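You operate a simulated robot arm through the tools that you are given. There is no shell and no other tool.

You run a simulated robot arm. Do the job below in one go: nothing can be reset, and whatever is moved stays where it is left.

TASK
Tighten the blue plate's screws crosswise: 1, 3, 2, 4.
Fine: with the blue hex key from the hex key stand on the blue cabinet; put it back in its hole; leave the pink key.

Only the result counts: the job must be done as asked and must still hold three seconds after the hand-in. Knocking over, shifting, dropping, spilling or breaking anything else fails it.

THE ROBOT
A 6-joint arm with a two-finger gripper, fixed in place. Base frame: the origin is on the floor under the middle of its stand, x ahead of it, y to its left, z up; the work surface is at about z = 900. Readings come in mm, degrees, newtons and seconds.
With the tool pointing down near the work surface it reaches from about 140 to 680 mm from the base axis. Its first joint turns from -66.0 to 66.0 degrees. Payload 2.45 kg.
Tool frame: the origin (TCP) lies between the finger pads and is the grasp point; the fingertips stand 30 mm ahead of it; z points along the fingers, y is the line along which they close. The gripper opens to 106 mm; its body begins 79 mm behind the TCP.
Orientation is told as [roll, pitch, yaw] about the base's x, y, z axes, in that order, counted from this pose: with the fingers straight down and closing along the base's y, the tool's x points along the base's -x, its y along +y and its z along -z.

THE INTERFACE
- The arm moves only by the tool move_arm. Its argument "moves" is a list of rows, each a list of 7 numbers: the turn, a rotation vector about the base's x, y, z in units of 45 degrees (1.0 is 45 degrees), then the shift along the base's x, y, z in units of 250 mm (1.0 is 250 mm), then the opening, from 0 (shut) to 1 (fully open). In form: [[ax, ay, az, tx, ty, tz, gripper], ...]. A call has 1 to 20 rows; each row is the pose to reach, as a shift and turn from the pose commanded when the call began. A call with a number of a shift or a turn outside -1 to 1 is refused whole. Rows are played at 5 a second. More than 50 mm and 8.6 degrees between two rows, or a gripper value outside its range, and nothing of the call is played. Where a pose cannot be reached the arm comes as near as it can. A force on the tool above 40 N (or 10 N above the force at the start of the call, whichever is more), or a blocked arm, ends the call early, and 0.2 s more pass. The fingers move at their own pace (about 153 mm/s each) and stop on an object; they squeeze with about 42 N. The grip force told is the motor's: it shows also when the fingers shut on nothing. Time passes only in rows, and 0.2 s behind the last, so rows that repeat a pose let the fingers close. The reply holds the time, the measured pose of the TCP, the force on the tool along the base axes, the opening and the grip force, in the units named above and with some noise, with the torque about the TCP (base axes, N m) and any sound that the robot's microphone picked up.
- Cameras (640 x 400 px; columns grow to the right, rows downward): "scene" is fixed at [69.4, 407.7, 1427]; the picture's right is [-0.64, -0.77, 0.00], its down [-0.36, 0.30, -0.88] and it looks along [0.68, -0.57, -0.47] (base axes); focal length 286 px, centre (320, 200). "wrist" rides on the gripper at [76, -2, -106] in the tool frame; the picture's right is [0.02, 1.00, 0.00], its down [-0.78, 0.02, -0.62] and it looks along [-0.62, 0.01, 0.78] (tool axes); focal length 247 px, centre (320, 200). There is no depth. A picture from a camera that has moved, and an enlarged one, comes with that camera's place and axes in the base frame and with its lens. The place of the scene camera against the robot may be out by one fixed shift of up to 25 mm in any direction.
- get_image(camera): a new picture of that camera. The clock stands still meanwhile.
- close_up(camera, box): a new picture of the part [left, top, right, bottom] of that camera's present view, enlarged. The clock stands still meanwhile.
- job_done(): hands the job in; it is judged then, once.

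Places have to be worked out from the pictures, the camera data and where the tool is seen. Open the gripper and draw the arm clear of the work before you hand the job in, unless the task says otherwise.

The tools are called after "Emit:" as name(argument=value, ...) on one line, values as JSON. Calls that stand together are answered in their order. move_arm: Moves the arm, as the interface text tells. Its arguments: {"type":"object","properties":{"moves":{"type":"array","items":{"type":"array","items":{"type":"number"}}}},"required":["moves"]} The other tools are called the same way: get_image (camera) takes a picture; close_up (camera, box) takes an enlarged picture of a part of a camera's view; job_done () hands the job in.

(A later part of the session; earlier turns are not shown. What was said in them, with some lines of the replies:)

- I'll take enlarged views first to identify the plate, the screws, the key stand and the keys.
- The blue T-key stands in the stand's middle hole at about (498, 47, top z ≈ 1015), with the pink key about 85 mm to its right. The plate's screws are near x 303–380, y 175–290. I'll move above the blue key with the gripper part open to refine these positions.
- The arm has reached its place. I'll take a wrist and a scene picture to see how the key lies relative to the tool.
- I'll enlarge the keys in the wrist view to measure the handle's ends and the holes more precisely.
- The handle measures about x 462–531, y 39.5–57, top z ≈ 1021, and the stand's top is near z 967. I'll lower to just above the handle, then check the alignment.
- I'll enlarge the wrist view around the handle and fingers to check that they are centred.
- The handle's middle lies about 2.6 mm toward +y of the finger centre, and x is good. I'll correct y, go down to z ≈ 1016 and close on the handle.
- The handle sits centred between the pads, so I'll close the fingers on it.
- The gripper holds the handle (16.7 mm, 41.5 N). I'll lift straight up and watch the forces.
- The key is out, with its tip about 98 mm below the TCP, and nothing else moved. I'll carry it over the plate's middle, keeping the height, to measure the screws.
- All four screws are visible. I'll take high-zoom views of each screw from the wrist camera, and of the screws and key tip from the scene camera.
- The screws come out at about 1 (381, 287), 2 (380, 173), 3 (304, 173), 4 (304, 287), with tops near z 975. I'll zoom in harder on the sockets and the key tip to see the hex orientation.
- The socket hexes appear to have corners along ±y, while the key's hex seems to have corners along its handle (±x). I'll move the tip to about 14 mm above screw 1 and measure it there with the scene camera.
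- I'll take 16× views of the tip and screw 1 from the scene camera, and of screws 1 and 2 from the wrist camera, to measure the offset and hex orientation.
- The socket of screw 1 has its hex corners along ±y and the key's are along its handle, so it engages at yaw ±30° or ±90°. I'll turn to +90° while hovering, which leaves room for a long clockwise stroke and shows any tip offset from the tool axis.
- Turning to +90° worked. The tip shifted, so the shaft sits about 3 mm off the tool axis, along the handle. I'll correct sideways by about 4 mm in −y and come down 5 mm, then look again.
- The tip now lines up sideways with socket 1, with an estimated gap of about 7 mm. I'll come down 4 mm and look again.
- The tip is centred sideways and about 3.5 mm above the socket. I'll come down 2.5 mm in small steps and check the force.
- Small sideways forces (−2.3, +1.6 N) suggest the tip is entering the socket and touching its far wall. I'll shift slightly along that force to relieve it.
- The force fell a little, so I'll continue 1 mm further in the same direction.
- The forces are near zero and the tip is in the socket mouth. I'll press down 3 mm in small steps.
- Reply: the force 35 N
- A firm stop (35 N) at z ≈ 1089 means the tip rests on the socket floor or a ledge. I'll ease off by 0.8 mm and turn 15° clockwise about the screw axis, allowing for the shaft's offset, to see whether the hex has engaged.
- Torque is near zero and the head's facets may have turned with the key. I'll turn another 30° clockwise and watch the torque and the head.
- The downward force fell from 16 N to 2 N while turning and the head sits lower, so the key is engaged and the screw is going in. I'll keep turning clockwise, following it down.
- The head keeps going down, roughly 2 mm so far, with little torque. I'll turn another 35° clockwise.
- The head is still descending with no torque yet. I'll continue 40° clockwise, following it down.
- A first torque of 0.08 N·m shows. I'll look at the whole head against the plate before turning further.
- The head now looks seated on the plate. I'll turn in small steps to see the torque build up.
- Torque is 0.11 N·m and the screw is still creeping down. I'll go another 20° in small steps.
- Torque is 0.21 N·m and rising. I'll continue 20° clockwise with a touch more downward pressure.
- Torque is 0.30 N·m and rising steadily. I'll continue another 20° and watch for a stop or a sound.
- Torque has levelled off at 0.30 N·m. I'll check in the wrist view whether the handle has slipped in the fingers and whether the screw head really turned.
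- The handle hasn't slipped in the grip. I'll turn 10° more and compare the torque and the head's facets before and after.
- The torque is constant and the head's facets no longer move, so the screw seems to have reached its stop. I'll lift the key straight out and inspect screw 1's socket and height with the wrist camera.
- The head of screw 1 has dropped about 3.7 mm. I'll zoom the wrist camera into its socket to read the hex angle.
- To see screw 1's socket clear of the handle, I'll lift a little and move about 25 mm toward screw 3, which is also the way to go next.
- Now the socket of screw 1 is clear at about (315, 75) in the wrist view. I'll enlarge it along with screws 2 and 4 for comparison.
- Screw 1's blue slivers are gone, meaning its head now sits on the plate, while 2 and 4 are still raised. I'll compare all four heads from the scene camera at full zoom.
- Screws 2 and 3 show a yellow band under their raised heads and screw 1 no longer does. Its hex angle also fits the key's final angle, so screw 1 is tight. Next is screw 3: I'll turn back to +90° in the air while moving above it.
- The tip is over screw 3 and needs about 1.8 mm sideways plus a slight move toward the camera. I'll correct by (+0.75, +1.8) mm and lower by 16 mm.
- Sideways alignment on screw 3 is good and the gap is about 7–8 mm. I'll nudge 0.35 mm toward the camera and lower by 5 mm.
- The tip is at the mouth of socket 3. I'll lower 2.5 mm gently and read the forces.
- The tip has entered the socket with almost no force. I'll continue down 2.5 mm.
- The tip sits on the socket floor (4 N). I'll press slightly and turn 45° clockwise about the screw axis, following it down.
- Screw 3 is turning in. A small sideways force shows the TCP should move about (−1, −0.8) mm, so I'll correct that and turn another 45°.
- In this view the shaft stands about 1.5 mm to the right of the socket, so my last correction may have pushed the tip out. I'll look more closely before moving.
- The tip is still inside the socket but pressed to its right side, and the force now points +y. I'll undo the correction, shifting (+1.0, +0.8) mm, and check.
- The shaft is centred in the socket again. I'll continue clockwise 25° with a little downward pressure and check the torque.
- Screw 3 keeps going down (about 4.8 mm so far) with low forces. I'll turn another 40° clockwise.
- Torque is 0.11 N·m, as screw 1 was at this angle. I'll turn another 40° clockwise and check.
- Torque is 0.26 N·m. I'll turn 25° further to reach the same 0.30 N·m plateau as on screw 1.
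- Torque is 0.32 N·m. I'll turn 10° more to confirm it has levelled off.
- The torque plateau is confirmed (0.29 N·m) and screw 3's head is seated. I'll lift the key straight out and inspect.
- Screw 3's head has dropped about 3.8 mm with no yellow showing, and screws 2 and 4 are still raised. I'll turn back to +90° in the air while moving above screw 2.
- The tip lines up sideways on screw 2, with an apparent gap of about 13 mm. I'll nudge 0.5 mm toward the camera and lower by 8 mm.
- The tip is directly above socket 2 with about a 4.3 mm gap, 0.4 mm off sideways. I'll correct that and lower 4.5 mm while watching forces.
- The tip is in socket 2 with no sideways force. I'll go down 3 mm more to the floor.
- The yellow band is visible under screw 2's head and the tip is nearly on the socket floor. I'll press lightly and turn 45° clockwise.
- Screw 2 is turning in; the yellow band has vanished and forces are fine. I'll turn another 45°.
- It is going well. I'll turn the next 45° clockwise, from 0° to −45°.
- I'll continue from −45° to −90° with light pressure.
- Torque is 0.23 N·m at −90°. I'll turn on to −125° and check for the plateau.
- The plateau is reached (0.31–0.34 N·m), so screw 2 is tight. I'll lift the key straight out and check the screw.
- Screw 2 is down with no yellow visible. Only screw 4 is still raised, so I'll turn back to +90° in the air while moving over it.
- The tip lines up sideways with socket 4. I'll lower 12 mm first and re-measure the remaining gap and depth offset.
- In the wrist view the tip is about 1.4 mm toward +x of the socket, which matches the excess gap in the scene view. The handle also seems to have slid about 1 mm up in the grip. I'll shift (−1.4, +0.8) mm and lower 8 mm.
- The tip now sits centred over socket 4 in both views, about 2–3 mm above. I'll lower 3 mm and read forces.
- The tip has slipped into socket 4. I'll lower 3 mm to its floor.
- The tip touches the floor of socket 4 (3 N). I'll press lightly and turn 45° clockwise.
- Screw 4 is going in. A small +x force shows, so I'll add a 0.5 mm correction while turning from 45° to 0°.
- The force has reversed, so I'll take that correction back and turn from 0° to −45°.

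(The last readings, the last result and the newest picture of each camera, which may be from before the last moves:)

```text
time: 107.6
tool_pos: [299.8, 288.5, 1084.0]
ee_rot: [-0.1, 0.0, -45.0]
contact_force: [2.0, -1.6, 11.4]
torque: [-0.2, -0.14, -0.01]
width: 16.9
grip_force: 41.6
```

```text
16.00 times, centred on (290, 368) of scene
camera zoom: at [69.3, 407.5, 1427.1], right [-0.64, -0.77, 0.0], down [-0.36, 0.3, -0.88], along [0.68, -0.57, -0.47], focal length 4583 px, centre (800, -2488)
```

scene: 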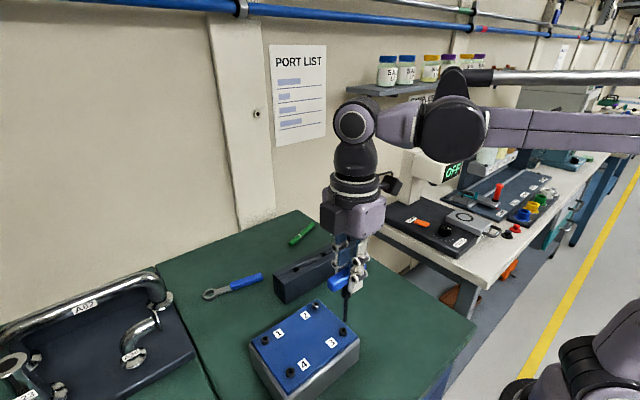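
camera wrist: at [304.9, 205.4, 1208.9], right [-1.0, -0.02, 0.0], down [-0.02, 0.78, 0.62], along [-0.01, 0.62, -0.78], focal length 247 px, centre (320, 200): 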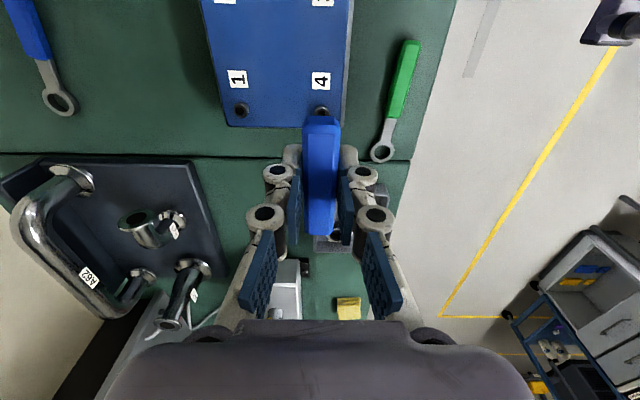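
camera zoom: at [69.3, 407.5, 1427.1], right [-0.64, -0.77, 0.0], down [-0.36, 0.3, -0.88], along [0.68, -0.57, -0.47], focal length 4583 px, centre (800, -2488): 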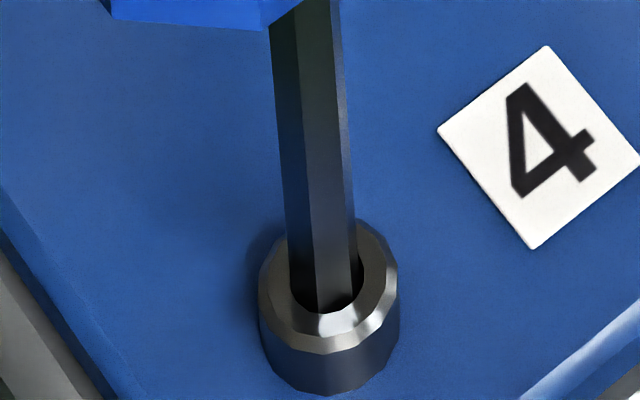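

I'll continue from −45° to −90° with a small centring correction.

Emit:
move_arm(moves=[[0, 0, -0.111, 0.0017, -0.0003, -0.0005, 0], [0, 0, -0.222, 0.0035, -0.0007, -0.001, 0], [0, 0, -0.333, 0.0043, -0.0002, -0.0014, 0], [0, 0, -0.444, 0.0052, 0.0002, -0.0018, 0], [0, 0, -0.556, 0.0061, 0.0006, -0.0018, 0], [0, 0, -0.667, 0.007, 0.0009, -0.0018, 0], [0, 0, -0.778, 0.008, 0.0011, -0.0018, 0], [0, 0, -0.889, 0.0089, 0.0012, -0.0018, 0], [0, 0, -1, 0.0099, 0.0013, -0.0018, 0], [0, 0, -1, 0.0099, 0.0013, -0.0018, 0]])

Emit:
close_up(camera="scene", box=[274, 358, 306, 378])

```text
time: 109.8
tool_pos: [302.5, 288.4, 1083.1]
ee_rot: [0.1, 0.1, -90.1]
contact_force: [0.5, 0.1, 26.0]
torque: [-0.08, 0.04, 0.22]
width: 16.5
grip_force: 42.3
```

```text
16.00 times, centred on (290, 368) of scene
camera zoom: at [69.1, 407.4, 1427.1], right [-0.64, -0.77, 0.0], down [-0.36, 0.3, -0.88], along [0.68, -0.57, -0.47], focal length 4583 px, centre (800, -2488)
```

zoom: 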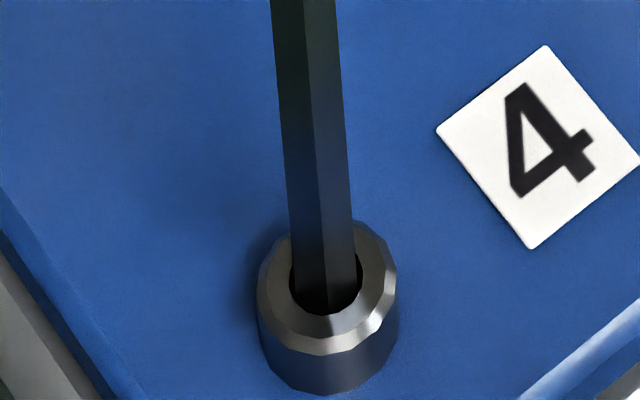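

Torque is 0.22 N·m. I'll ease the pressure by 0.75 mm and turn on to −125°.

Emit:
move_arm(moves=[[0, 0, -0.111, 0.001, 0, 0.003, 0], [0, 0, -0.222, 0.0019, -0.0002, 0.003, 0], [0, 0, -0.333, 0.0029, -0.0004, 0.003, 0], [0, 0, -0.444, 0.0038, -0.0007, 0.003, 0], [0, 0, -0.556, 0.0047, -0.001, 0.003, 0], [0, 0, -0.667, 0.0056, -0.0015, 0.003, 0], [0, 0, -0.778, 0.0064, -0.002, 0.003, 0], [0, 0, -0.778, 0.0064, -0.002, 0.003, 0]])

Emit:
close_up(camera="scene", box=[274, 360, 306, 380])

Emit:
move_arm(moves=[[0, 0, -0.111, 0.0008, -0.0006, 0, 0], [0, 0, -0.222, 0.0015, -0.0013, 0, 0], [0, 0, -0.222, 0.0015, -0.0013, 0, 0]])

Emit:
close_up(camera="scene", box=[274, 360, 306, 380])

```text
time: 111.6
tool_pos: [303.5, 288.0, 1083.6]
ee_rot: [0.0, 0.0, -125.1]
contact_force: [-0.6, 0.3, 3.6]
torque: [-0.03, 0.15, 0.29]
width: 16.8
grip_force: 42.2
```

```text
16.00 times, centred on (290, 370) of scene
camera zoom: at [69.3, 407.7, 1427.0], right [-0.64, -0.77, 0.0], down [-0.36, 0.3, -0.88], along [0.68, -0.57, -0.47], focal length 4583 px, centre (800, -2520)
```

zoom: 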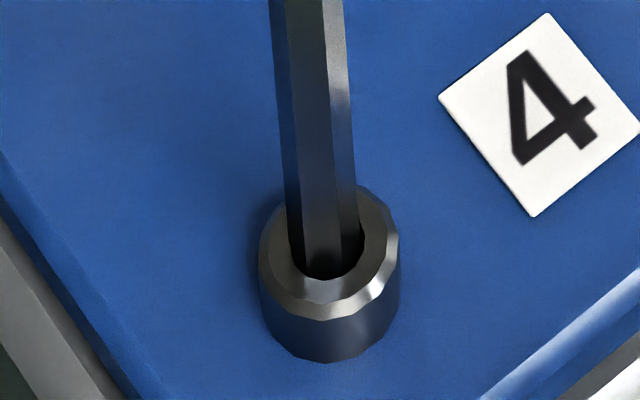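

```text
time: 112.4
tool_pos: [330.8, 256.5, 1083.4]
ee_rot: [-0.2, 0.0, -134.7]
contact_force: [-0.2, 0.6, -0.8]
torque: [-0.04, -0.04, 0.02]
width: 16.5
grip_force: 41.7
out of reach, approached as far as the arm can: row 1, 2, 3
```

```text
16.00 times, centred on (290, 370) of scene
camera zoom: at [69.4, 407.7, 1427.0], right [-0.64, -0.77, 0.0], down [-0.36, 0.3, -0.88], along [0.68, -0.57, -0.47], focal length 4583 px, centre (800, -2520)
```

zoom: 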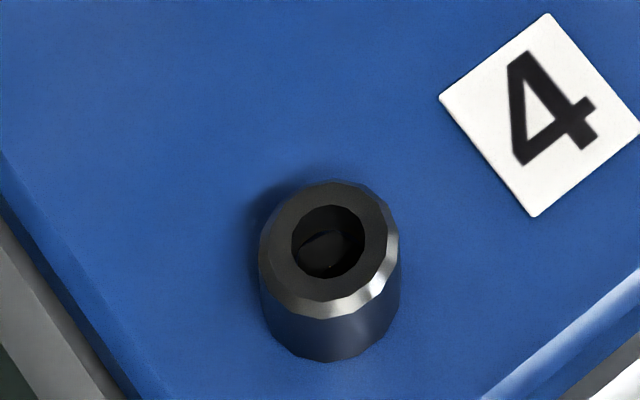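

The arm hit a joint limit at the last step and swung aside, pulling the tip out of socket 4. The plate and label 4 look unmoved. I'll check everything before moving again.

Emit:
get_image(camera="scene")

Emit:
get_image(camera="wrist")

Emit:
close_up(camera="scene", box=[240, 270, 368, 390])

```text
taken
```

scene: 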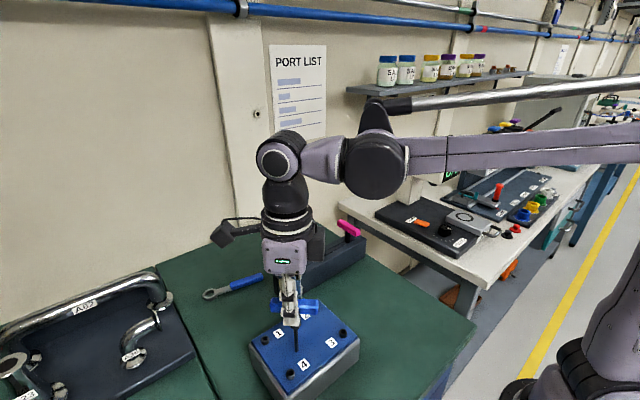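

```text
taken
camera wrist: at [382.8, 311.5, 1190.5], right [0.73, -0.69, 0.0], down [-0.54, -0.57, 0.62], along [-0.43, -0.45, -0.78], focal length 247 px, centre (320, 200)
```

wrist: 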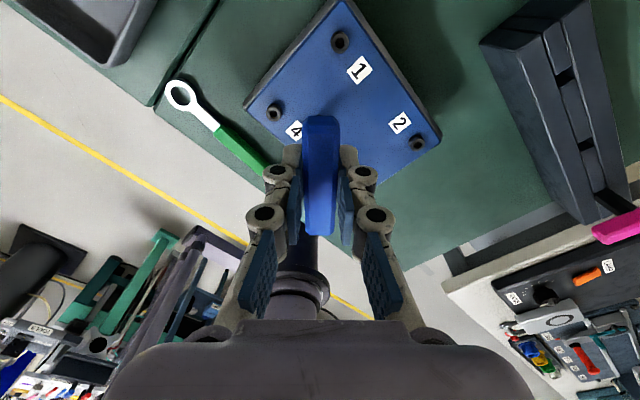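

```text
3.33 times, centred on (304, 330) of scene
camera zoom: at [69.4, 407.7, 1427.0], right [-0.64, -0.77, 0.0], down [-0.36, 0.3, -0.88], along [0.68, -0.57, -0.47], focal length 955 px, centre (373, -233)
```

zoom: 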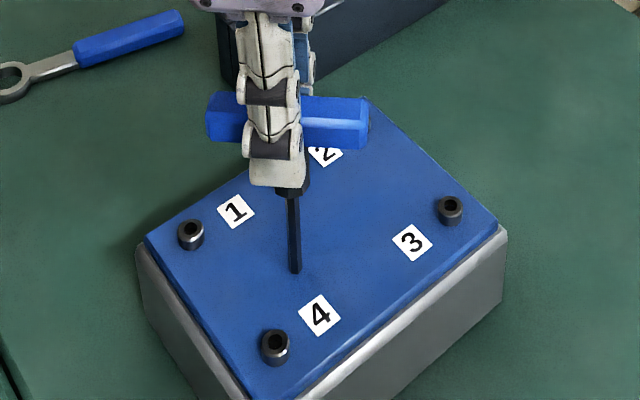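

The key is still held and screw 4 had reached 0.29 N·m before the limit; the plate hasn't moved. I'll raise the tool away from the screw heads, turning back out of the limit at the same time.

Emit:
move_arm(moves=[[0, 0, 0.178, 0.1, -0.13, 0.1, 0], [0, 0, 0.333, 0.1, -0.13, 0.14, 0], [0, 0, 0.333, 0.1, -0.13, 0.14, 0], [0, 0, 0.333, 0.1, -0.13, 0.14, 0]])

Emit:
get_image(camera="wrist")

Emit:
close_up(camera="scene", box=[240, 270, 368, 390])

```text
time: 113.4
tool_pos: [356.0, 224.3, 1118.3]
ee_rot: [0.0, -0.1, -120.0]
contact_force: [-0.5, 0.9, 0.0]
torque: [-0.01, 0.01, 0.01]
width: 16.8
grip_force: 41.6
```

```text
taken
camera wrist: at [391.6, 291.4, 1225.9], right [0.88, -0.48, 0.0], down [-0.38, -0.69, 0.62], along [-0.3, -0.55, -0.78], focal length 247 px, centre (320, 200)
```

wrist: 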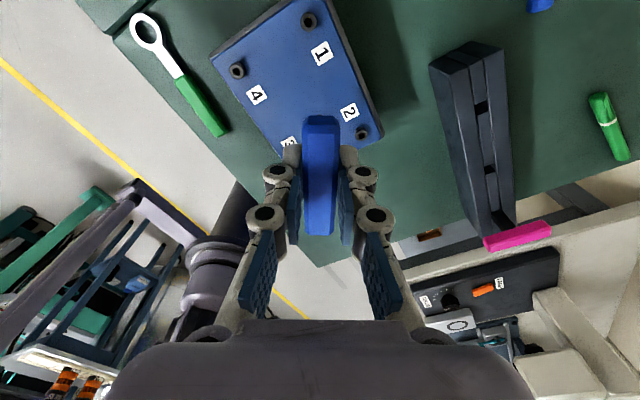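

```text
3.33 times, centred on (304, 330) of scene
camera zoom: at [69.4, 407.7, 1427.0], right [-0.64, -0.77, 0.0], down [-0.36, 0.3, -0.88], along [0.68, -0.57, -0.47], focal length 955 px, centre (373, -233)
```

zoom: 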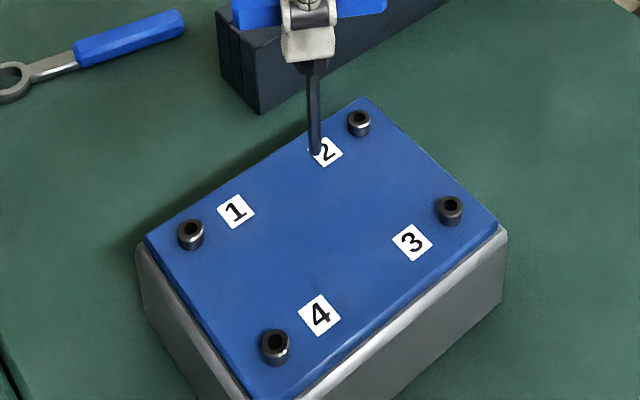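

All four heads are down by the same 3.6–3.8 mm and nothing has shifted, so the tightening 1-3-2-4 is done. Next I'll turn back to 0° and carry the key at a safe height to the middle hole of the stand.

Emit:
move_arm(moves=[[0, 0, 0.167, 0.03, -0.037, 0.02, 0], [0, 0, 0.333, 0.062, -0.076, 0.04, 0], [0, 0, 0.5, 0.094, -0.115, 0.06, 0], [0, 0, 0.667, 0.126, -0.154, 0.08, 0], [0, 0, 0.833, 0.158, -0.194, 0.088, 0], [0, 0, 1, 0.1885, -0.2316, 0.088, 0]])

Emit:
move_arm(moves=[[0, 0, 0.167, 0.03, -0.037, 0, 0], [0, 0, 0.333, 0.062, -0.076, 0, 0], [0, 0, 0.5, 0.094, -0.115, 0, 0], [0, 0, 0.667, 0.126, -0.154, 0, 0], [0, 0, 0.833, 0.158, -0.194, 0, 0], [0, 0, 1, 0.1885, -0.2316, 0, 0]])

Emit:
move_arm(moves=[[0, 0, 0.111, 0.03, -0.037, 0, 0], [0, 0, 0.222, 0.062, -0.076, 0, 0], [0, 0, 0.333, 0.094, -0.115, 0, 0], [0, 0, 0.444, 0.126, -0.154, 0, 0], [0, 0, 0.556, 0.158, -0.194, 0, 0], [0, 0, 0.667, 0.1885, -0.2316, 0, 0], [0, 0, 0.667, 0.1885, -0.2316, 0, 0], [0, 0, 0.667, 0.1885, -0.2316, 0, 0]])

Emit:
get_image(camera="wrist")

Emit:
close_up(camera="scene", box=[270, 190, 398, 290])

```text
time: 114.8
tool_pos: [401.6, 166.0, 1140.8]
ee_rot: [0.1, 0.0, -74.9]
contact_force: [0.5, 0.9, -0.2]
torque: [0.01, -0.02, 0.02]
width: 16.7
grip_force: 41.8
```

```text
time: 116.2
tool_pos: [449.5, 108.5, 1140.0]
ee_rot: [0.0, 0.0, -30.0]
contact_force: [0.1, 0.2, -1.0]
torque: [0.0, -0.01, -0.03]
width: 16.7
grip_force: 42.0
```

```text
time: 118.0
tool_pos: [495.9, 49.4, 1140.1]
ee_rot: [0.0, 0.0, 0.0]
contact_force: [-0.5, -0.6, -0.4]
torque: [0.02, 0.0, -0.01]
width: 16.5
grip_force: 42.4
```

```text
taken
camera wrist: at [418.8, 48.2, 1247.2], right [-0.02, 1.0, 0.0], down [0.78, 0.02, 0.62], along [0.62, 0.01, -0.78], focal length 247 px, centre (320, 200)
```

wrist: 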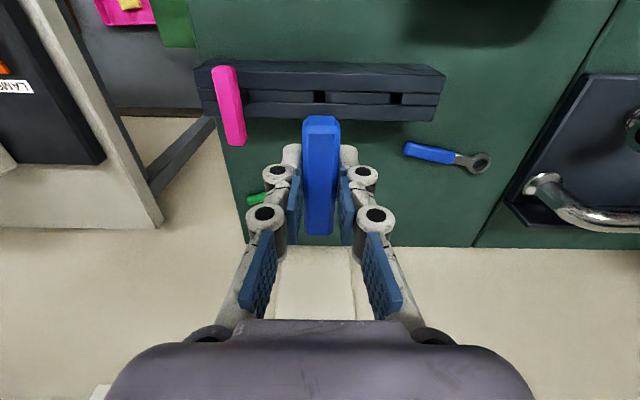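

```text
4.00 times, centred on (334, 240) of scene
camera zoom: at [69.4, 407.7, 1427.0], right [-0.64, -0.77, 0.0], down [-0.36, 0.3, -0.88], along [0.68, -0.57, -0.47], focal length 1146 px, centre (264, 40)
```

zoom: 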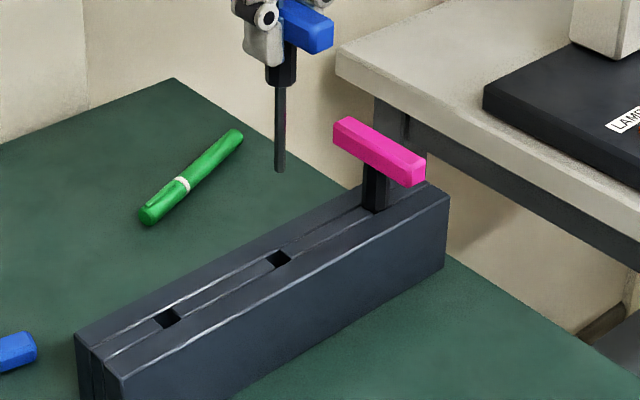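

The tip hangs over the empty middle hole, the one the blue key came from. The readings suggest I'm about 1.4 mm short in x, so I'll correct that and lower to about 10 mm above the stand for a precise look.

Emit:
move_arm(moves=[[0, 0, 0, 0.003, 0.001, -0.05, 0], [0, 0, 0, 0.0056, 0.0016, -0.12, 0], [0, 0, 0, 0.0056, 0.0016, -0.18, 0], [0, 0, 0, 0.0056, 0.0016, -0.22, 0], [0, 0, 0, 0.0056, 0.0016, -0.22, 0], [0, 0, 0, 0.0056, 0.0016, -0.22, 0]])

Emit:
close_up(camera="scene", box=[306, 240, 338, 260])

Emit:
close_up(camera="wrist", box=[288, 90, 352, 130])

```text
time: 119.4
tool_pos: [497.1, 51.6, 1084.5]
ee_rot: [0.0, 0.1, 0.0]
contact_force: [-0.8, -0.7, -1.0]
torque: [-0.02, -0.01, -0.01]
width: 16.6
grip_force: 41.9
```

```text
16.00 times, centred on (322, 250) of scene
camera zoom: at [69.4, 407.7, 1427.0], right [-0.64, -0.77, 0.0], down [-0.36, 0.3, -0.88], along [0.68, -0.57, -0.47], focal length 4583 px, centre (288, -600)
```

zoom: 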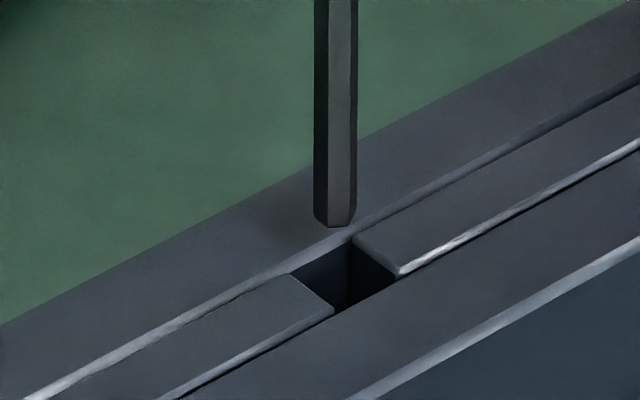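

```text
10.00 times, centred on (320, 110) of wrist
camera zoom: at [420.6, 49.5, 1192.0], right [-0.02, 1.0, 0.0], down [0.78, 0.02, 0.62], along [0.62, 0.01, -0.78], focal length 2470 px, centre (320, 1100)
```

zoom: 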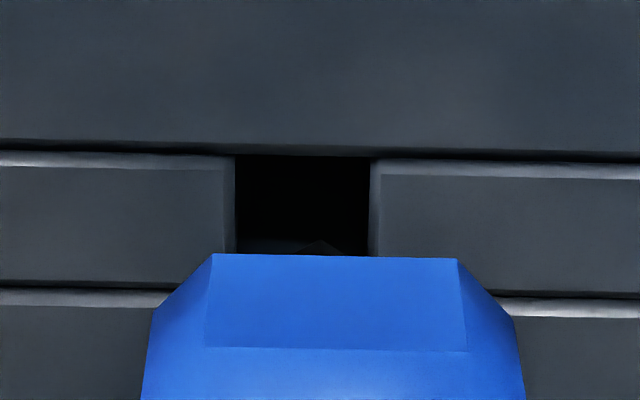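

The tip is about 1.6 mm toward +y of the hole centre in both views; the hole is about 12 mm wide and the shaft 7 mm. I'll correct that and lower so the tip just enters.

Emit:
move_arm(moves=[[0, 0, 0, 0, -0.0064, 0, 0], [0, 0, 0, 0, -0.0064, -0.02, 0], [0, 0, 0, 0, -0.0064, -0.032, 0], [0, 0, 0, 0, -0.0064, -0.032, 0]])

Emit:
close_up(camera="scene", box=[306, 240, 338, 260])

Emit:
close_up(camera="wrist", box=[288, 90, 352, 130])

```text
time: 120.4
tool_pos: [498.6, 48.6, 1077.4]
ee_rot: [0.0, 0.0, -0.1]
contact_force: [-0.1, 0.7, -0.3]
torque: [-0.03, 0.0, -0.01]
width: 16.7
grip_force: 41.5
```

```text
16.00 times, centred on (322, 250) of scene
camera zoom: at [69.4, 407.7, 1427.0], right [-0.64, -0.77, 0.0], down [-0.36, 0.3, -0.88], along [0.68, -0.57, -0.47], focal length 4583 px, centre (288, -600)
```

zoom: 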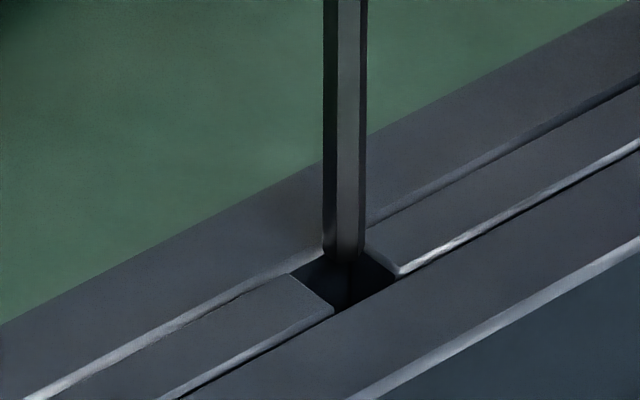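

```text
10.00 times, centred on (320, 110) of wrist
camera zoom: at [420.7, 47.6, 1184.2], right [-0.02, 1.0, 0.0], down [0.78, 0.02, 0.62], along [0.62, 0.01, -0.78], focal length 2470 px, centre (320, 1100)
```

zoom: 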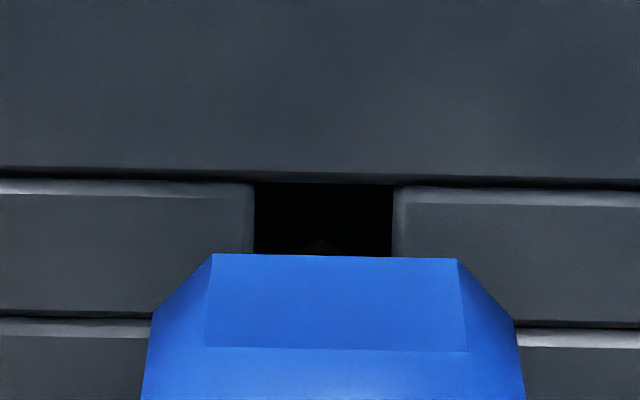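

Both views now show the tip centred over the hole. I'll lower the key about 40 mm into the hole in 5 mm steps.

Emit:
move_arm(moves=[[0, 0, 0, 0, 0, -0.02, 0], [0, 0, 0, 0, 0, -0.04, 0], [0, 0, 0, 0, 0, -0.06, 0], [0, 0, 0, 0, 0, -0.08, 0], [0, 0, 0, 0, 0, -0.1, 0], [0, 0, 0, 0, 0, -0.12, 0], [0, 0, 0, 0, 0, -0.14, 0], [0, 0, 0, 0, 0, -0.16, 0], [0, 0, 0, 0, 0, -0.16, 0]])

Emit:
close_up(camera="scene", box=[292, 220, 356, 260])

```text
time: 122.4
tool_pos: [497.5, 48.9, 1035.4]
ee_rot: [0.0, 0.1, 0.1]
contact_force: [0.6, 0.2, -1.0]
torque: [0.01, -0.01, 0.02]
width: 16.9
grip_force: 42.2
```

```text
10.00 times, centred on (324, 240) of scene
camera zoom: at [69.4, 407.7, 1427.0], right [-0.64, -0.77, 0.0], down [-0.36, 0.3, -0.88], along [0.68, -0.57, -0.47], focal length 2865 px, centre (280, -200)
```

zoom: 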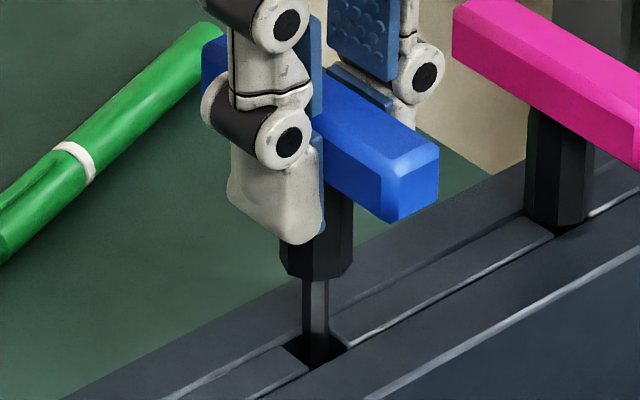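

The shaft is in the hole and the collar is about 19 mm above the stand top, with no contact forces. I'll lower 15 mm more.

Emit:
move_arm(moves=[[0, 0, 0, 0, 0, -0.02, 0], [0, 0, 0, 0, 0, -0.04, 0], [0, 0, 0, 0, 0, -0.06, 0], [0, 0, 0, 0, 0, -0.06, 0]])

Emit:
close_up(camera="scene", box=[292, 224, 356, 264])

```text
time: 123.4
tool_pos: [497.6, 49.5, 1022.7]
ee_rot: [0.0, 0.1, 0.0]
contact_force: [-0.2, 0.7, -0.4]
torque: [0.03, 0.01, -0.01]
width: 16.6
grip_force: 42.0
```

```text
10.00 times, centred on (324, 244) of scene
camera zoom: at [69.4, 407.7, 1427.0], right [-0.64, -0.77, 0.0], down [-0.36, 0.3, -0.88], along [0.68, -0.57, -0.47], focal length 2865 px, centre (280, -240)
```

zoom: 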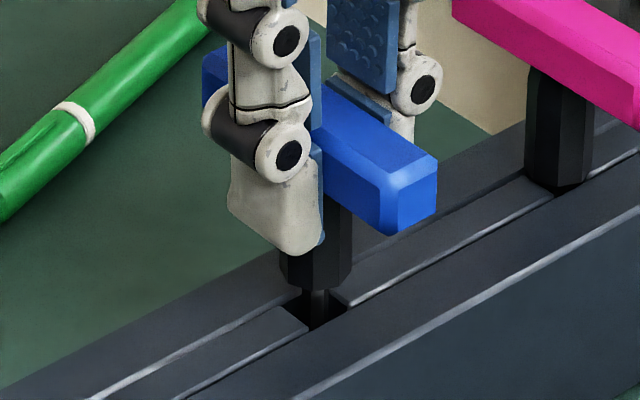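

The collar is about 6 mm above the stand. I'll lower in 1 mm steps and watch for contact.

Emit:
move_arm(moves=[[0, 0, 0, 0, 0, -0.004, 0], [0, 0, 0, 0, 0, -0.008, 0], [0, 0, 0, 0, 0, -0.012, 0], [0, 0, 0, 0, 0, -0.016, 0], [0, 0, 0, 0, 0, -0.02, 0], [0, 0, 0, 0, 0, -0.02, 0]])

Emit:
close_up(camera="scene", box=[292, 224, 356, 264])

```text
time: 124.8
tool_pos: [497.1, 48.9, 1018.4]
ee_rot: [0.0, 0.1, 0.0]
contact_force: [0.3, 0.4, -1.2]
torque: [0.0, -0.02, -0.01]
width: 16.8
grip_force: 41.9
```

```text
10.00 times, centred on (324, 244) of scene
camera zoom: at [69.4, 407.7, 1427.0], right [-0.64, -0.77, 0.0], down [-0.36, 0.3, -0.88], along [0.68, -0.57, -0.47], focal length 2865 px, centre (280, -240)
```

zoom: 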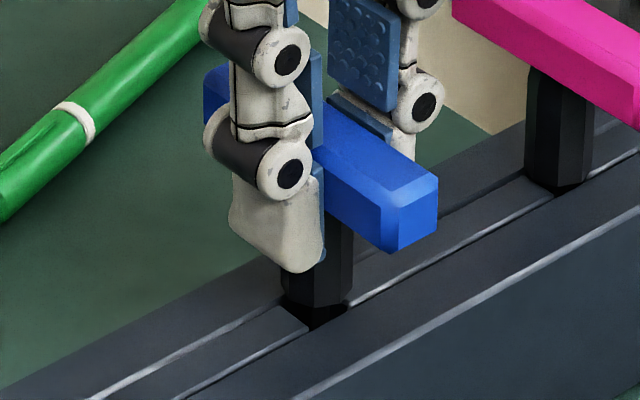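

Still no contact, and the collar is almost on the stand. I'll continue down in 0.5 mm steps.

Emit:
move_arm(moves=[[0, 0, 0, 0, 0, -0.002, 0], [0, 0, 0, 0, 0, -0.004, 0], [0, 0, 0, 0, 0, -0.006, 0], [0, 0, 0, 0, 0, -0.006, 0]])

Emit:
close_up(camera="scene", box=[308, 236, 340, 256])

```text
time: 125.8
tool_pos: [497.3, 49.6, 1014.5]
ee_rot: [0.0, 0.0, -0.1]
contact_force: [0.4, 0.0, 0.1]
torque: [0.05, 0.02, 0.0]
width: 16.6
grip_force: 41.8
```

```text
16.00 times, centred on (324, 246) of scene
camera zoom: at [69.4, 407.7, 1427.0], right [-0.64, -0.77, 0.0], down [-0.36, 0.3, -0.88], along [0.68, -0.57, -0.47], focal length 4583 px, centre (256, -536)
```

zoom: 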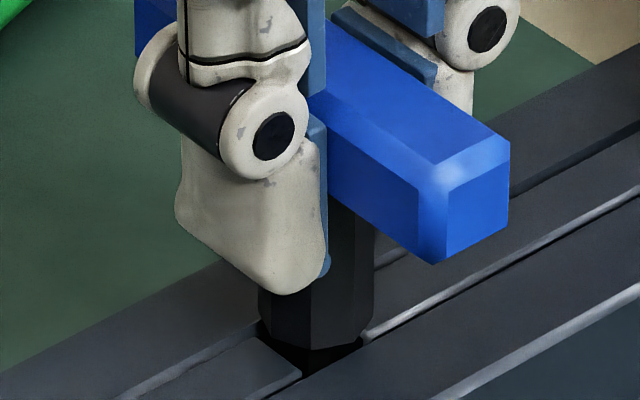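

The reading is z ≈ 1015 with no force yet, so the collar is just above the stand. I'll go down another 1.5 mm in small steps.

Emit:
move_arm(moves=[[0, 0, 0, 0, 0, -0.002, 0], [0, 0, 0, 0, 0, -0.004, 0], [0, 0, 0, 0, 0, -0.006, 0], [0, 0, 0, 0, 0, -0.006, 0]])

Emit:
close_up(camera="scene", box=[308, 236, 340, 256])

```text
time: 126.8
tool_pos: [496.7, 50.7, 1015.0]
ee_rot: [0.0, -0.1, 0.0]
contact_force: [0.5, 0.4, -0.5]
torque: [0.02, -0.01, -0.01]
width: 16.7
grip_force: 42.0
```

```text
16.00 times, centred on (324, 246) of scene
camera zoom: at [69.4, 407.7, 1427.0], right [-0.64, -0.77, 0.0], down [-0.36, 0.3, -0.88], along [0.68, -0.57, -0.47], focal length 4583 px, centre (256, -536)
```

zoom: 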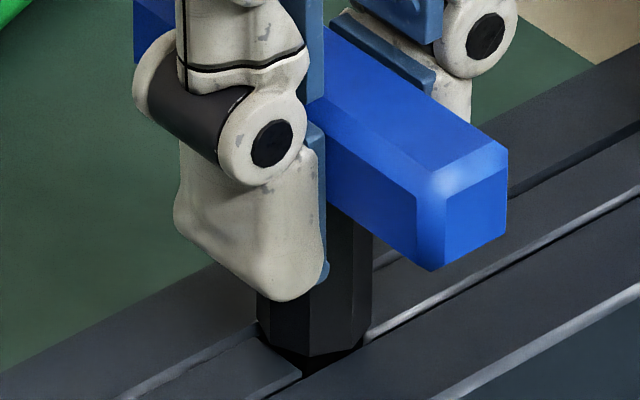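

Still no contact force. I'll lower another 1.5 mm.

Emit:
move_arm(moves=[[0, 0, 0, 0, 0, -0.002, 0], [0, 0, 0, 0, 0, -0.004, 0], [0, 0, 0, 0, 0, -0.006, 0], [0, 0, 0, 0, 0, -0.006, 0]])

Emit:
close_up(camera="scene", box=[308, 236, 340, 256])

```text
time: 127.8
tool_pos: [497.1, 49.9, 1013.4]
ee_rot: [0.1, 0.0, 0.0]
contact_force: [2.5, 0.4, 35.5]
torque: [0.01, -0.17, 0.0]
width: 16.7
grip_force: 41.8
```

```text
16.00 times, centred on (324, 246) of scene
camera zoom: at [68.9, 407.6, 1427.0], right [-0.64, -0.77, 0.0], down [-0.36, 0.3, -0.88], along [0.68, -0.57, -0.47], focal length 4583 px, centre (256, -536)
```

zoom: 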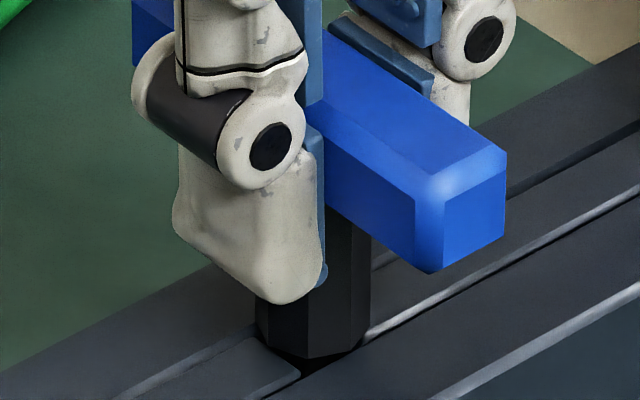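

The collar is seated (35 N). I'll back off about 1 mm to unload it, then open the fingers gently.

Emit:
move_arm(moves=[[0, 0, 0, 0, 0, 0.002, 0], [0, 0, 0, 0, 0, 0.004, 0], [0, 0, 0, 0, 0, 0.0044, 0], [0, 0, 0, 0, 0, 0.0044, 0]])

```text
time: 128.8
tool_pos: [497.1, 49.0, 1013.2]
ee_rot: [0.0, 0.0, 0.0]
contact_force: [4.0, -1.4, 12.7]
torque: [-0.03, -0.22, 0.01]
width: 16.5
grip_force: 42.1
```

About 13 N is left, so I'll ease up another 0.4 mm and then open the gripper to about 40 mm.

Emit:
move_arm(moves=[[0, 0, 0, 0, 0, 0.0016, 0], [0, 0, 0, 0, 0, 0.0016, 0], [0, 0, 0, 0, 0, 0.0016, 0.2], [0, 0, 0, 0, 0, 0.0016, 0.3], [0, 0, 0, 0, 0, 0.0016, 0.4], [0, 0, 0, 0, 0, 0.0016, 0.4], [0, 0, 0, 0, 0, 0.0016, 0.4]])

Emit:
get_image(camera="wrist")

Emit:
close_up(camera="scene", box=[292, 214, 372, 264])

```text
time: 130.4
tool_pos: [496.8, 49.3, 1013.9]
ee_rot: [0.0, 0.0, 0.0]
contact_force: [-0.6, 0.3, 0.0]
torque: [0.02, 0.0, -0.03]
width: 42.5
grip_force: 0.1
```

```text
taken
camera wrist: at [420.6, 47.7, 1121.5], right [-0.02, 1.0, 0.0], down [0.78, 0.02, 0.62], along [0.62, 0.01, -0.78], focal length 247 px, centre (320, 200)
```

wrist: 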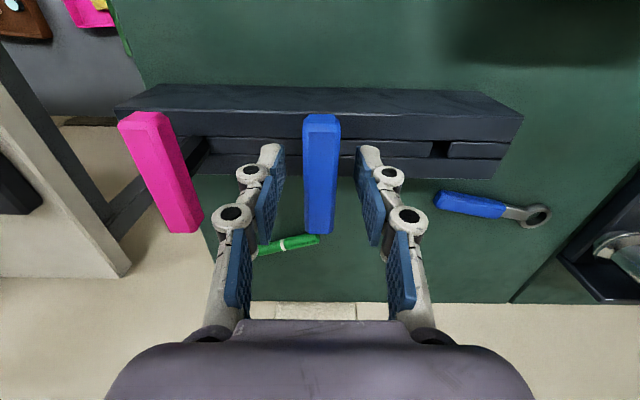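

```text
8.00 times, centred on (332, 239) of scene
camera zoom: at [69.4, 407.7, 1427.0], right [-0.64, -0.77, 0.0], down [-0.36, 0.3, -0.88], along [0.68, -0.57, -0.47], focal length 2292 px, centre (224, -112)
```

zoom: 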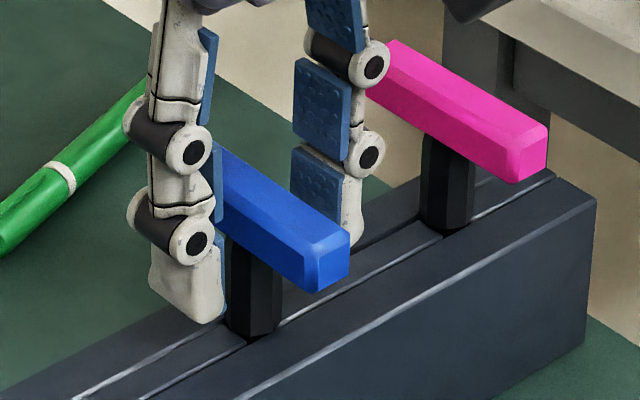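

The key stands upright in its hole just as at the start, with the fingers clear on both sides. I'll raise the gripper straight up.

Emit:
move_arm(moves=[[0, 0, 0, 0, 0, 0.03, 0.4], [0, 0, 0, 0, 0, 0.08, 0.4], [0, 0, 0, 0, 0, 0.16, 0.4], [0, 0, 0, 0, 0, 0.28, 0.4], [0, 0, 0, 0, 0, 0.44, 0.4], [0, 0, 0, 0, 0, 0.6, 0.4], [0, 0, 0, 0, 0, 0.6, 0.4]])

Emit:
get_image(camera="scene")

Emit:
close_up(camera="scene", box=[260, 210, 380, 310])

Emit:
close_up(camera="scene", box=[240, 290, 370, 390])

Emit:
get_image(camera="wrist")

```text
time: 132.0
tool_pos: [496.6, 49.5, 1164.2]
ee_rot: [0.0, -0.1, 0.0]
contact_force: [-0.2, 0.4, 0.6]
torque: [-0.02, 0.02, 0.01]
width: 42.7
grip_force: 0.2
```

```text
taken
```

scene: 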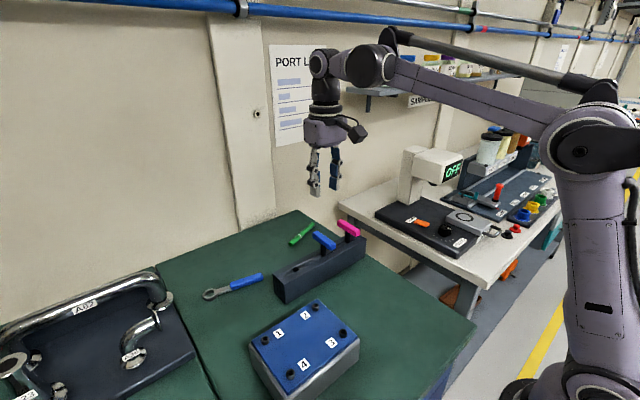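

```text
4.00 times, centred on (320, 260) of scene
camera zoom: at [69.4, 407.7, 1427.0], right [-0.64, -0.77, 0.0], down [-0.36, 0.3, -0.88], along [0.68, -0.57, -0.47], focal length 1146 px, centre (320, -40)
```

zoom: 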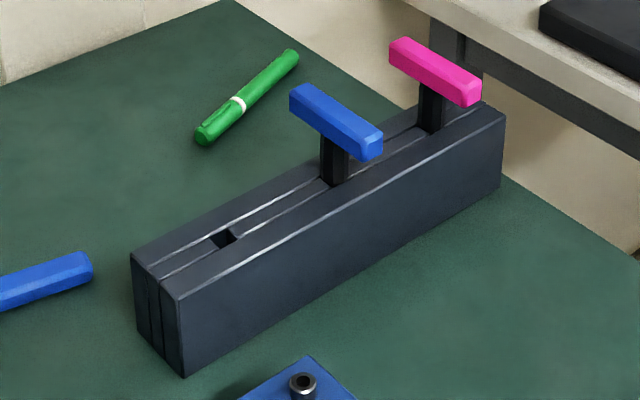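

```text
4.00 times, centred on (305, 340) of scene
camera zoom: at [69.4, 407.7, 1427.0], right [-0.64, -0.77, 0.0], down [-0.36, 0.3, -0.88], along [0.68, -0.57, -0.47], focal length 1146 px, centre (380, -360)
```

zoom: 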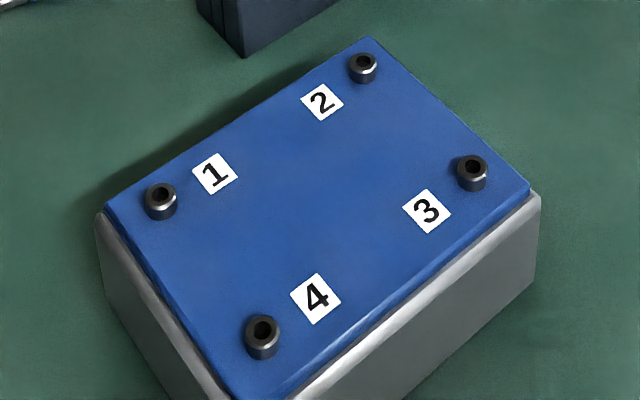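

```text
taken
camera wrist: at [420.1, 47.4, 1271.9], right [-0.02, 1.0, 0.0], down [0.78, 0.02, 0.62], along [0.62, 0.01, -0.78], focal length 247 px, centre (320, 200)
```

wrist: 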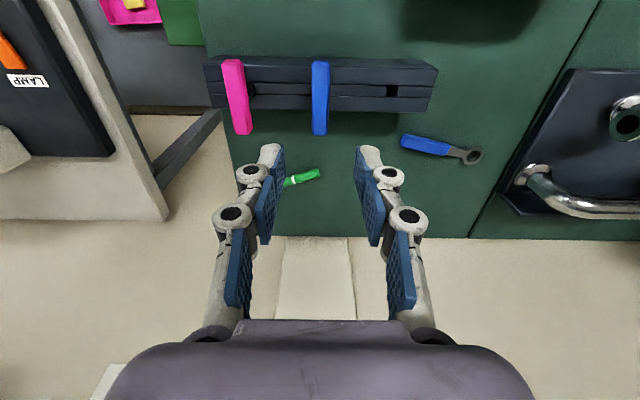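

The stand, both keys and the other objects look exactly as at the start. I'll bring the empty gripper over the plate, staying well above it, for a closer look at the four screws before handing in.

Emit:
move_arm(moves=[[0, 0, 0, -0.08, 0.1, 0, 0.4], [0, 0, 0, -0.19, 0.23, 0, 0.4], [0, 0, 0, -0.3, 0.37, 0, 0.4], [0, 0, 0, -0.41, 0.51, -0.03, 0.4], [0, 0, 0, -0.52, 0.64, -0.08, 0.4], [0, 0, 0, -0.586, 0.726, -0.136, 0.4], [0, 0, 0, -0.586, 0.726, -0.136, 0.4]])

Emit:
get_image(camera="wrist")

```text
time: 133.6
tool_pos: [350.3, 230.9, 1128.1]
ee_rot: [0.0, 0.0, -0.1]
contact_force: [-0.3, 0.5, -0.1]
torque: [0.02, 0.04, 0.03]
width: 42.5
grip_force: 0.1
```

```text
taken
camera wrist: at [273.1, 228.8, 1236.2], right [-0.02, 1.0, 0.0], down [0.78, 0.02, 0.62], along [0.62, 0.01, -0.78], focal length 247 px, centre (320, 200)
```

wrist: 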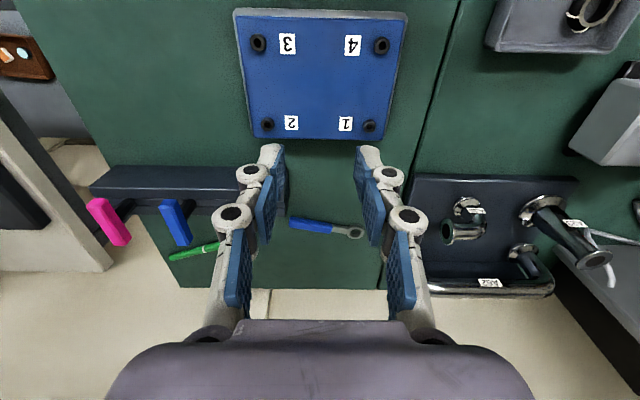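

All four screws are in view; I'll enlarge each one.

Emit:
close_up(camera="wrist", box=[353, 116, 385, 136])

Emit:
close_up(camera="wrist", box=[251, 115, 283, 135])

Emit:
close_up(camera="wrist", box=[243, 33, 275, 53])

Emit:
close_up(camera="wrist", box=[365, 36, 397, 56])

Emit:
close_up(camera="scene", box=[274, 362, 306, 382])

Emit:
close_up(camera="scene", box=[299, 290, 331, 310])

```text
16.00 times, centred on (369, 126) of wrist
camera zoom: at [273.1, 228.8, 1236.2], right [-0.02, 1.0, 0.0], down [0.78, 0.02, 0.62], along [0.62, 0.01, -0.78], focal length 3952 px, centre (-464, 1384)
```

zoom: 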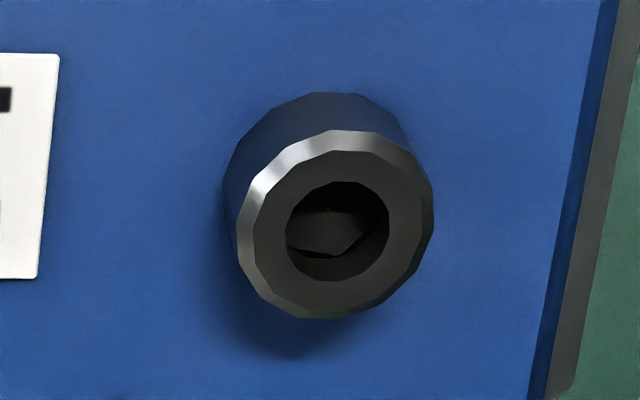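

```text
16.00 times, centred on (267, 125) of wrist
camera zoom: at [273.1, 228.8, 1236.2], right [-0.02, 1.0, 0.0], down [0.78, 0.02, 0.62], along [0.62, 0.01, -0.78], focal length 3952 px, centre (1168, 1400)
```

zoom: 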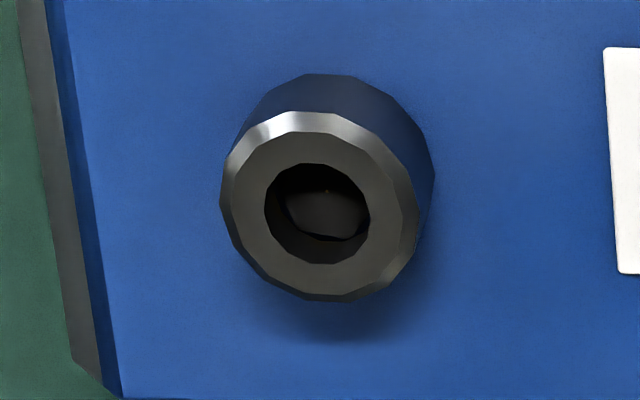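

```text
16.00 times, centred on (259, 43) of wrist
camera zoom: at [273.1, 228.8, 1236.2], right [-0.02, 1.0, 0.0], down [0.78, 0.02, 0.62], along [0.62, 0.01, -0.78], focal length 3952 px, centre (1296, 2712)
```

zoom: 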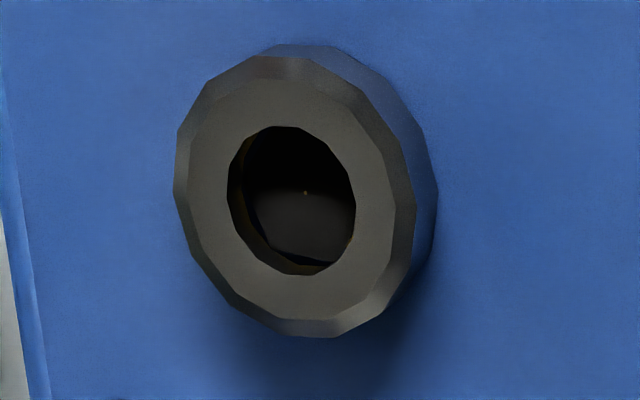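

```text
16.00 times, centred on (381, 46) of wrist
camera zoom: at [273.1, 228.8, 1236.2], right [-0.02, 1.0, 0.0], down [0.78, 0.02, 0.62], along [0.62, 0.01, -0.78], focal length 3952 px, centre (-656, 2664)
```

zoom: 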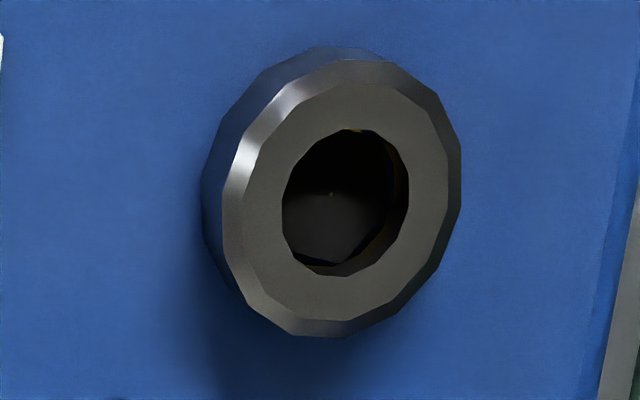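

```text
16.00 times, centred on (290, 372) of scene
camera zoom: at [69.3, 407.7, 1427.0], right [-0.64, -0.77, 0.0], down [-0.36, 0.3, -0.88], along [0.68, -0.57, -0.47], focal length 4583 px, centre (800, -2552)
```

zoom: 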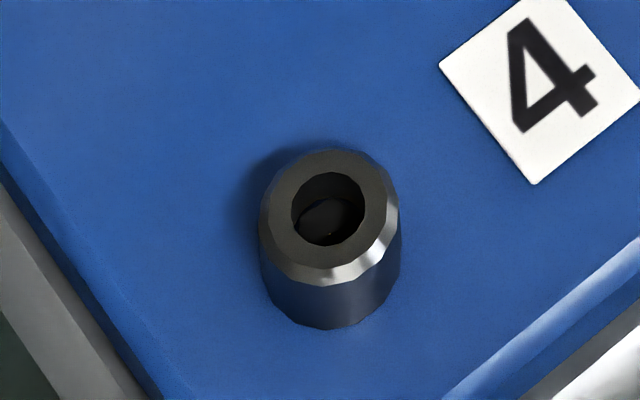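

```text
16.00 times, centred on (315, 300) of scene
camera zoom: at [69.3, 407.7, 1427.0], right [-0.64, -0.77, 0.0], down [-0.36, 0.3, -0.88], along [0.68, -0.57, -0.47], focal length 4583 px, centre (400, -1400)
```

zoom: 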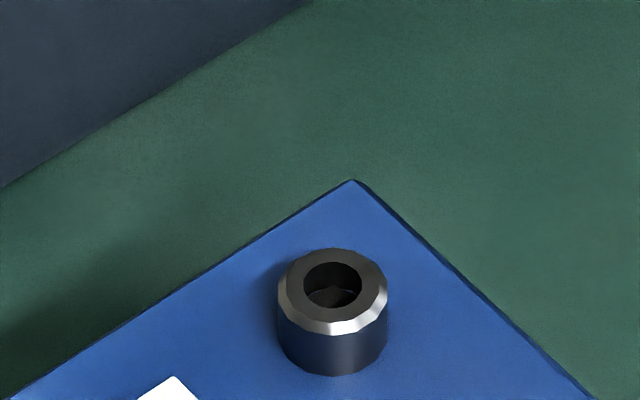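

All four sockets show the same final hex angle, their heads are seated and no yellow is visible, and nothing else has moved. I'll draw the arm up and back to its starting place and open the gripper fully.

Emit:
move_arm(moves=[[0, 0, 0, 0, 0, 0.15, 0.4], [0, 0, 0, -0.01, -0.08, 0.3, 0.4], [0, 0, 0, -0.03, -0.2, 0.43, 0.4], [0, 0, 0, -0.05, -0.35, 0.55, 0.4], [0, 0, 0, -0.07, -0.5, 0.65, 0.6], [0, 0, 0, -0.09, -0.66, 0.7, 0.8], [0, 0, 0, -0.098, -0.8, 0.7, 1], [0, 0, 0, -0.098, -0.8, 0.7, 1], [0, 0, 0, -0.098, -0.8, 0.7, 1]])

Emit:
get_image(camera="scene")

Emit:
close_up(camera="wrist", box=[250, 120, 430, 230])

```text
time: 135.6
tool_pos: [326.9, 31.3, 1304.8]
ee_rot: [0.0, -0.1, 0.0]
contact_force: [-0.2, -0.3, 0.6]
torque: [-0.03, -0.01, 0.03]
width: 105.8
grip_force: 0.0
```

```text
taken
```

scene: 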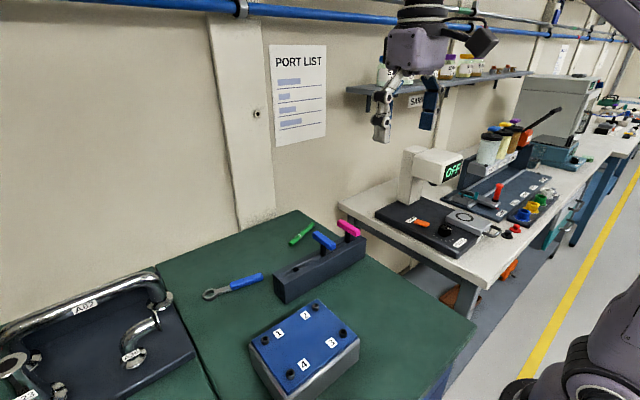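

```text
3.56 times, centred on (340, 175) of wrist
camera zoom: at [250.0, 29.0, 1411.9], right [-0.02, 1.0, 0.0], down [0.78, 0.02, 0.62], along [0.62, 0.01, -0.78], focal length 878 px, centre (249, 289)
```

zoom: 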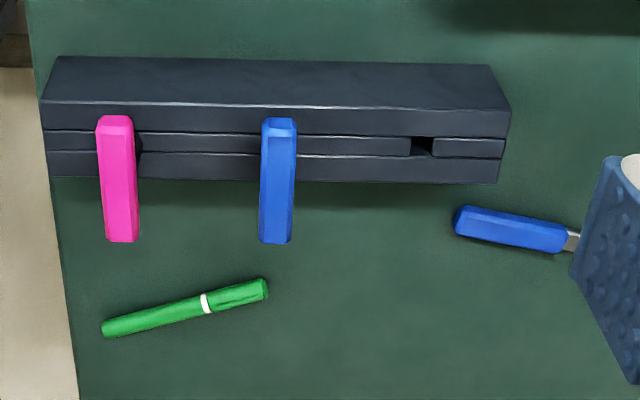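

The scene matches the start picture: the blue key is back in its middle hole, the pink key is untouched, all four screws are seated, and the arm is clear with the gripper open. I'm handing the job in.

Emit:
job_done()

```text
The job is handed in.
```

I tightened the blue plate's screws in the order 1, 3, 2, 4 with the blue hex key, and handed the job in. The key is back in its own hole, the middle one. I don't have the verdict on the hand-in.

- **Screws:** each head dropped about 3.6–3.8 mm and sits on the plate, with no yellow showing under any head. On every screw the turning torque rose to about 0.3 N·m. On 1 and 3 I turned past that and saw it level off.
- **Screw 4:** on its last step the arm hit a joint limit and swung about 40 mm aside, pulling the key tip out of the socket. The torque had already reached 0.29 N·m, and the pictures afterwards showed the plate and screw undisturbed.
- **Everything else:** the final pictures match the start. The pink key, stand, wrench and green pen have not moved. The arm is back at its starting place with the gripper fully open.
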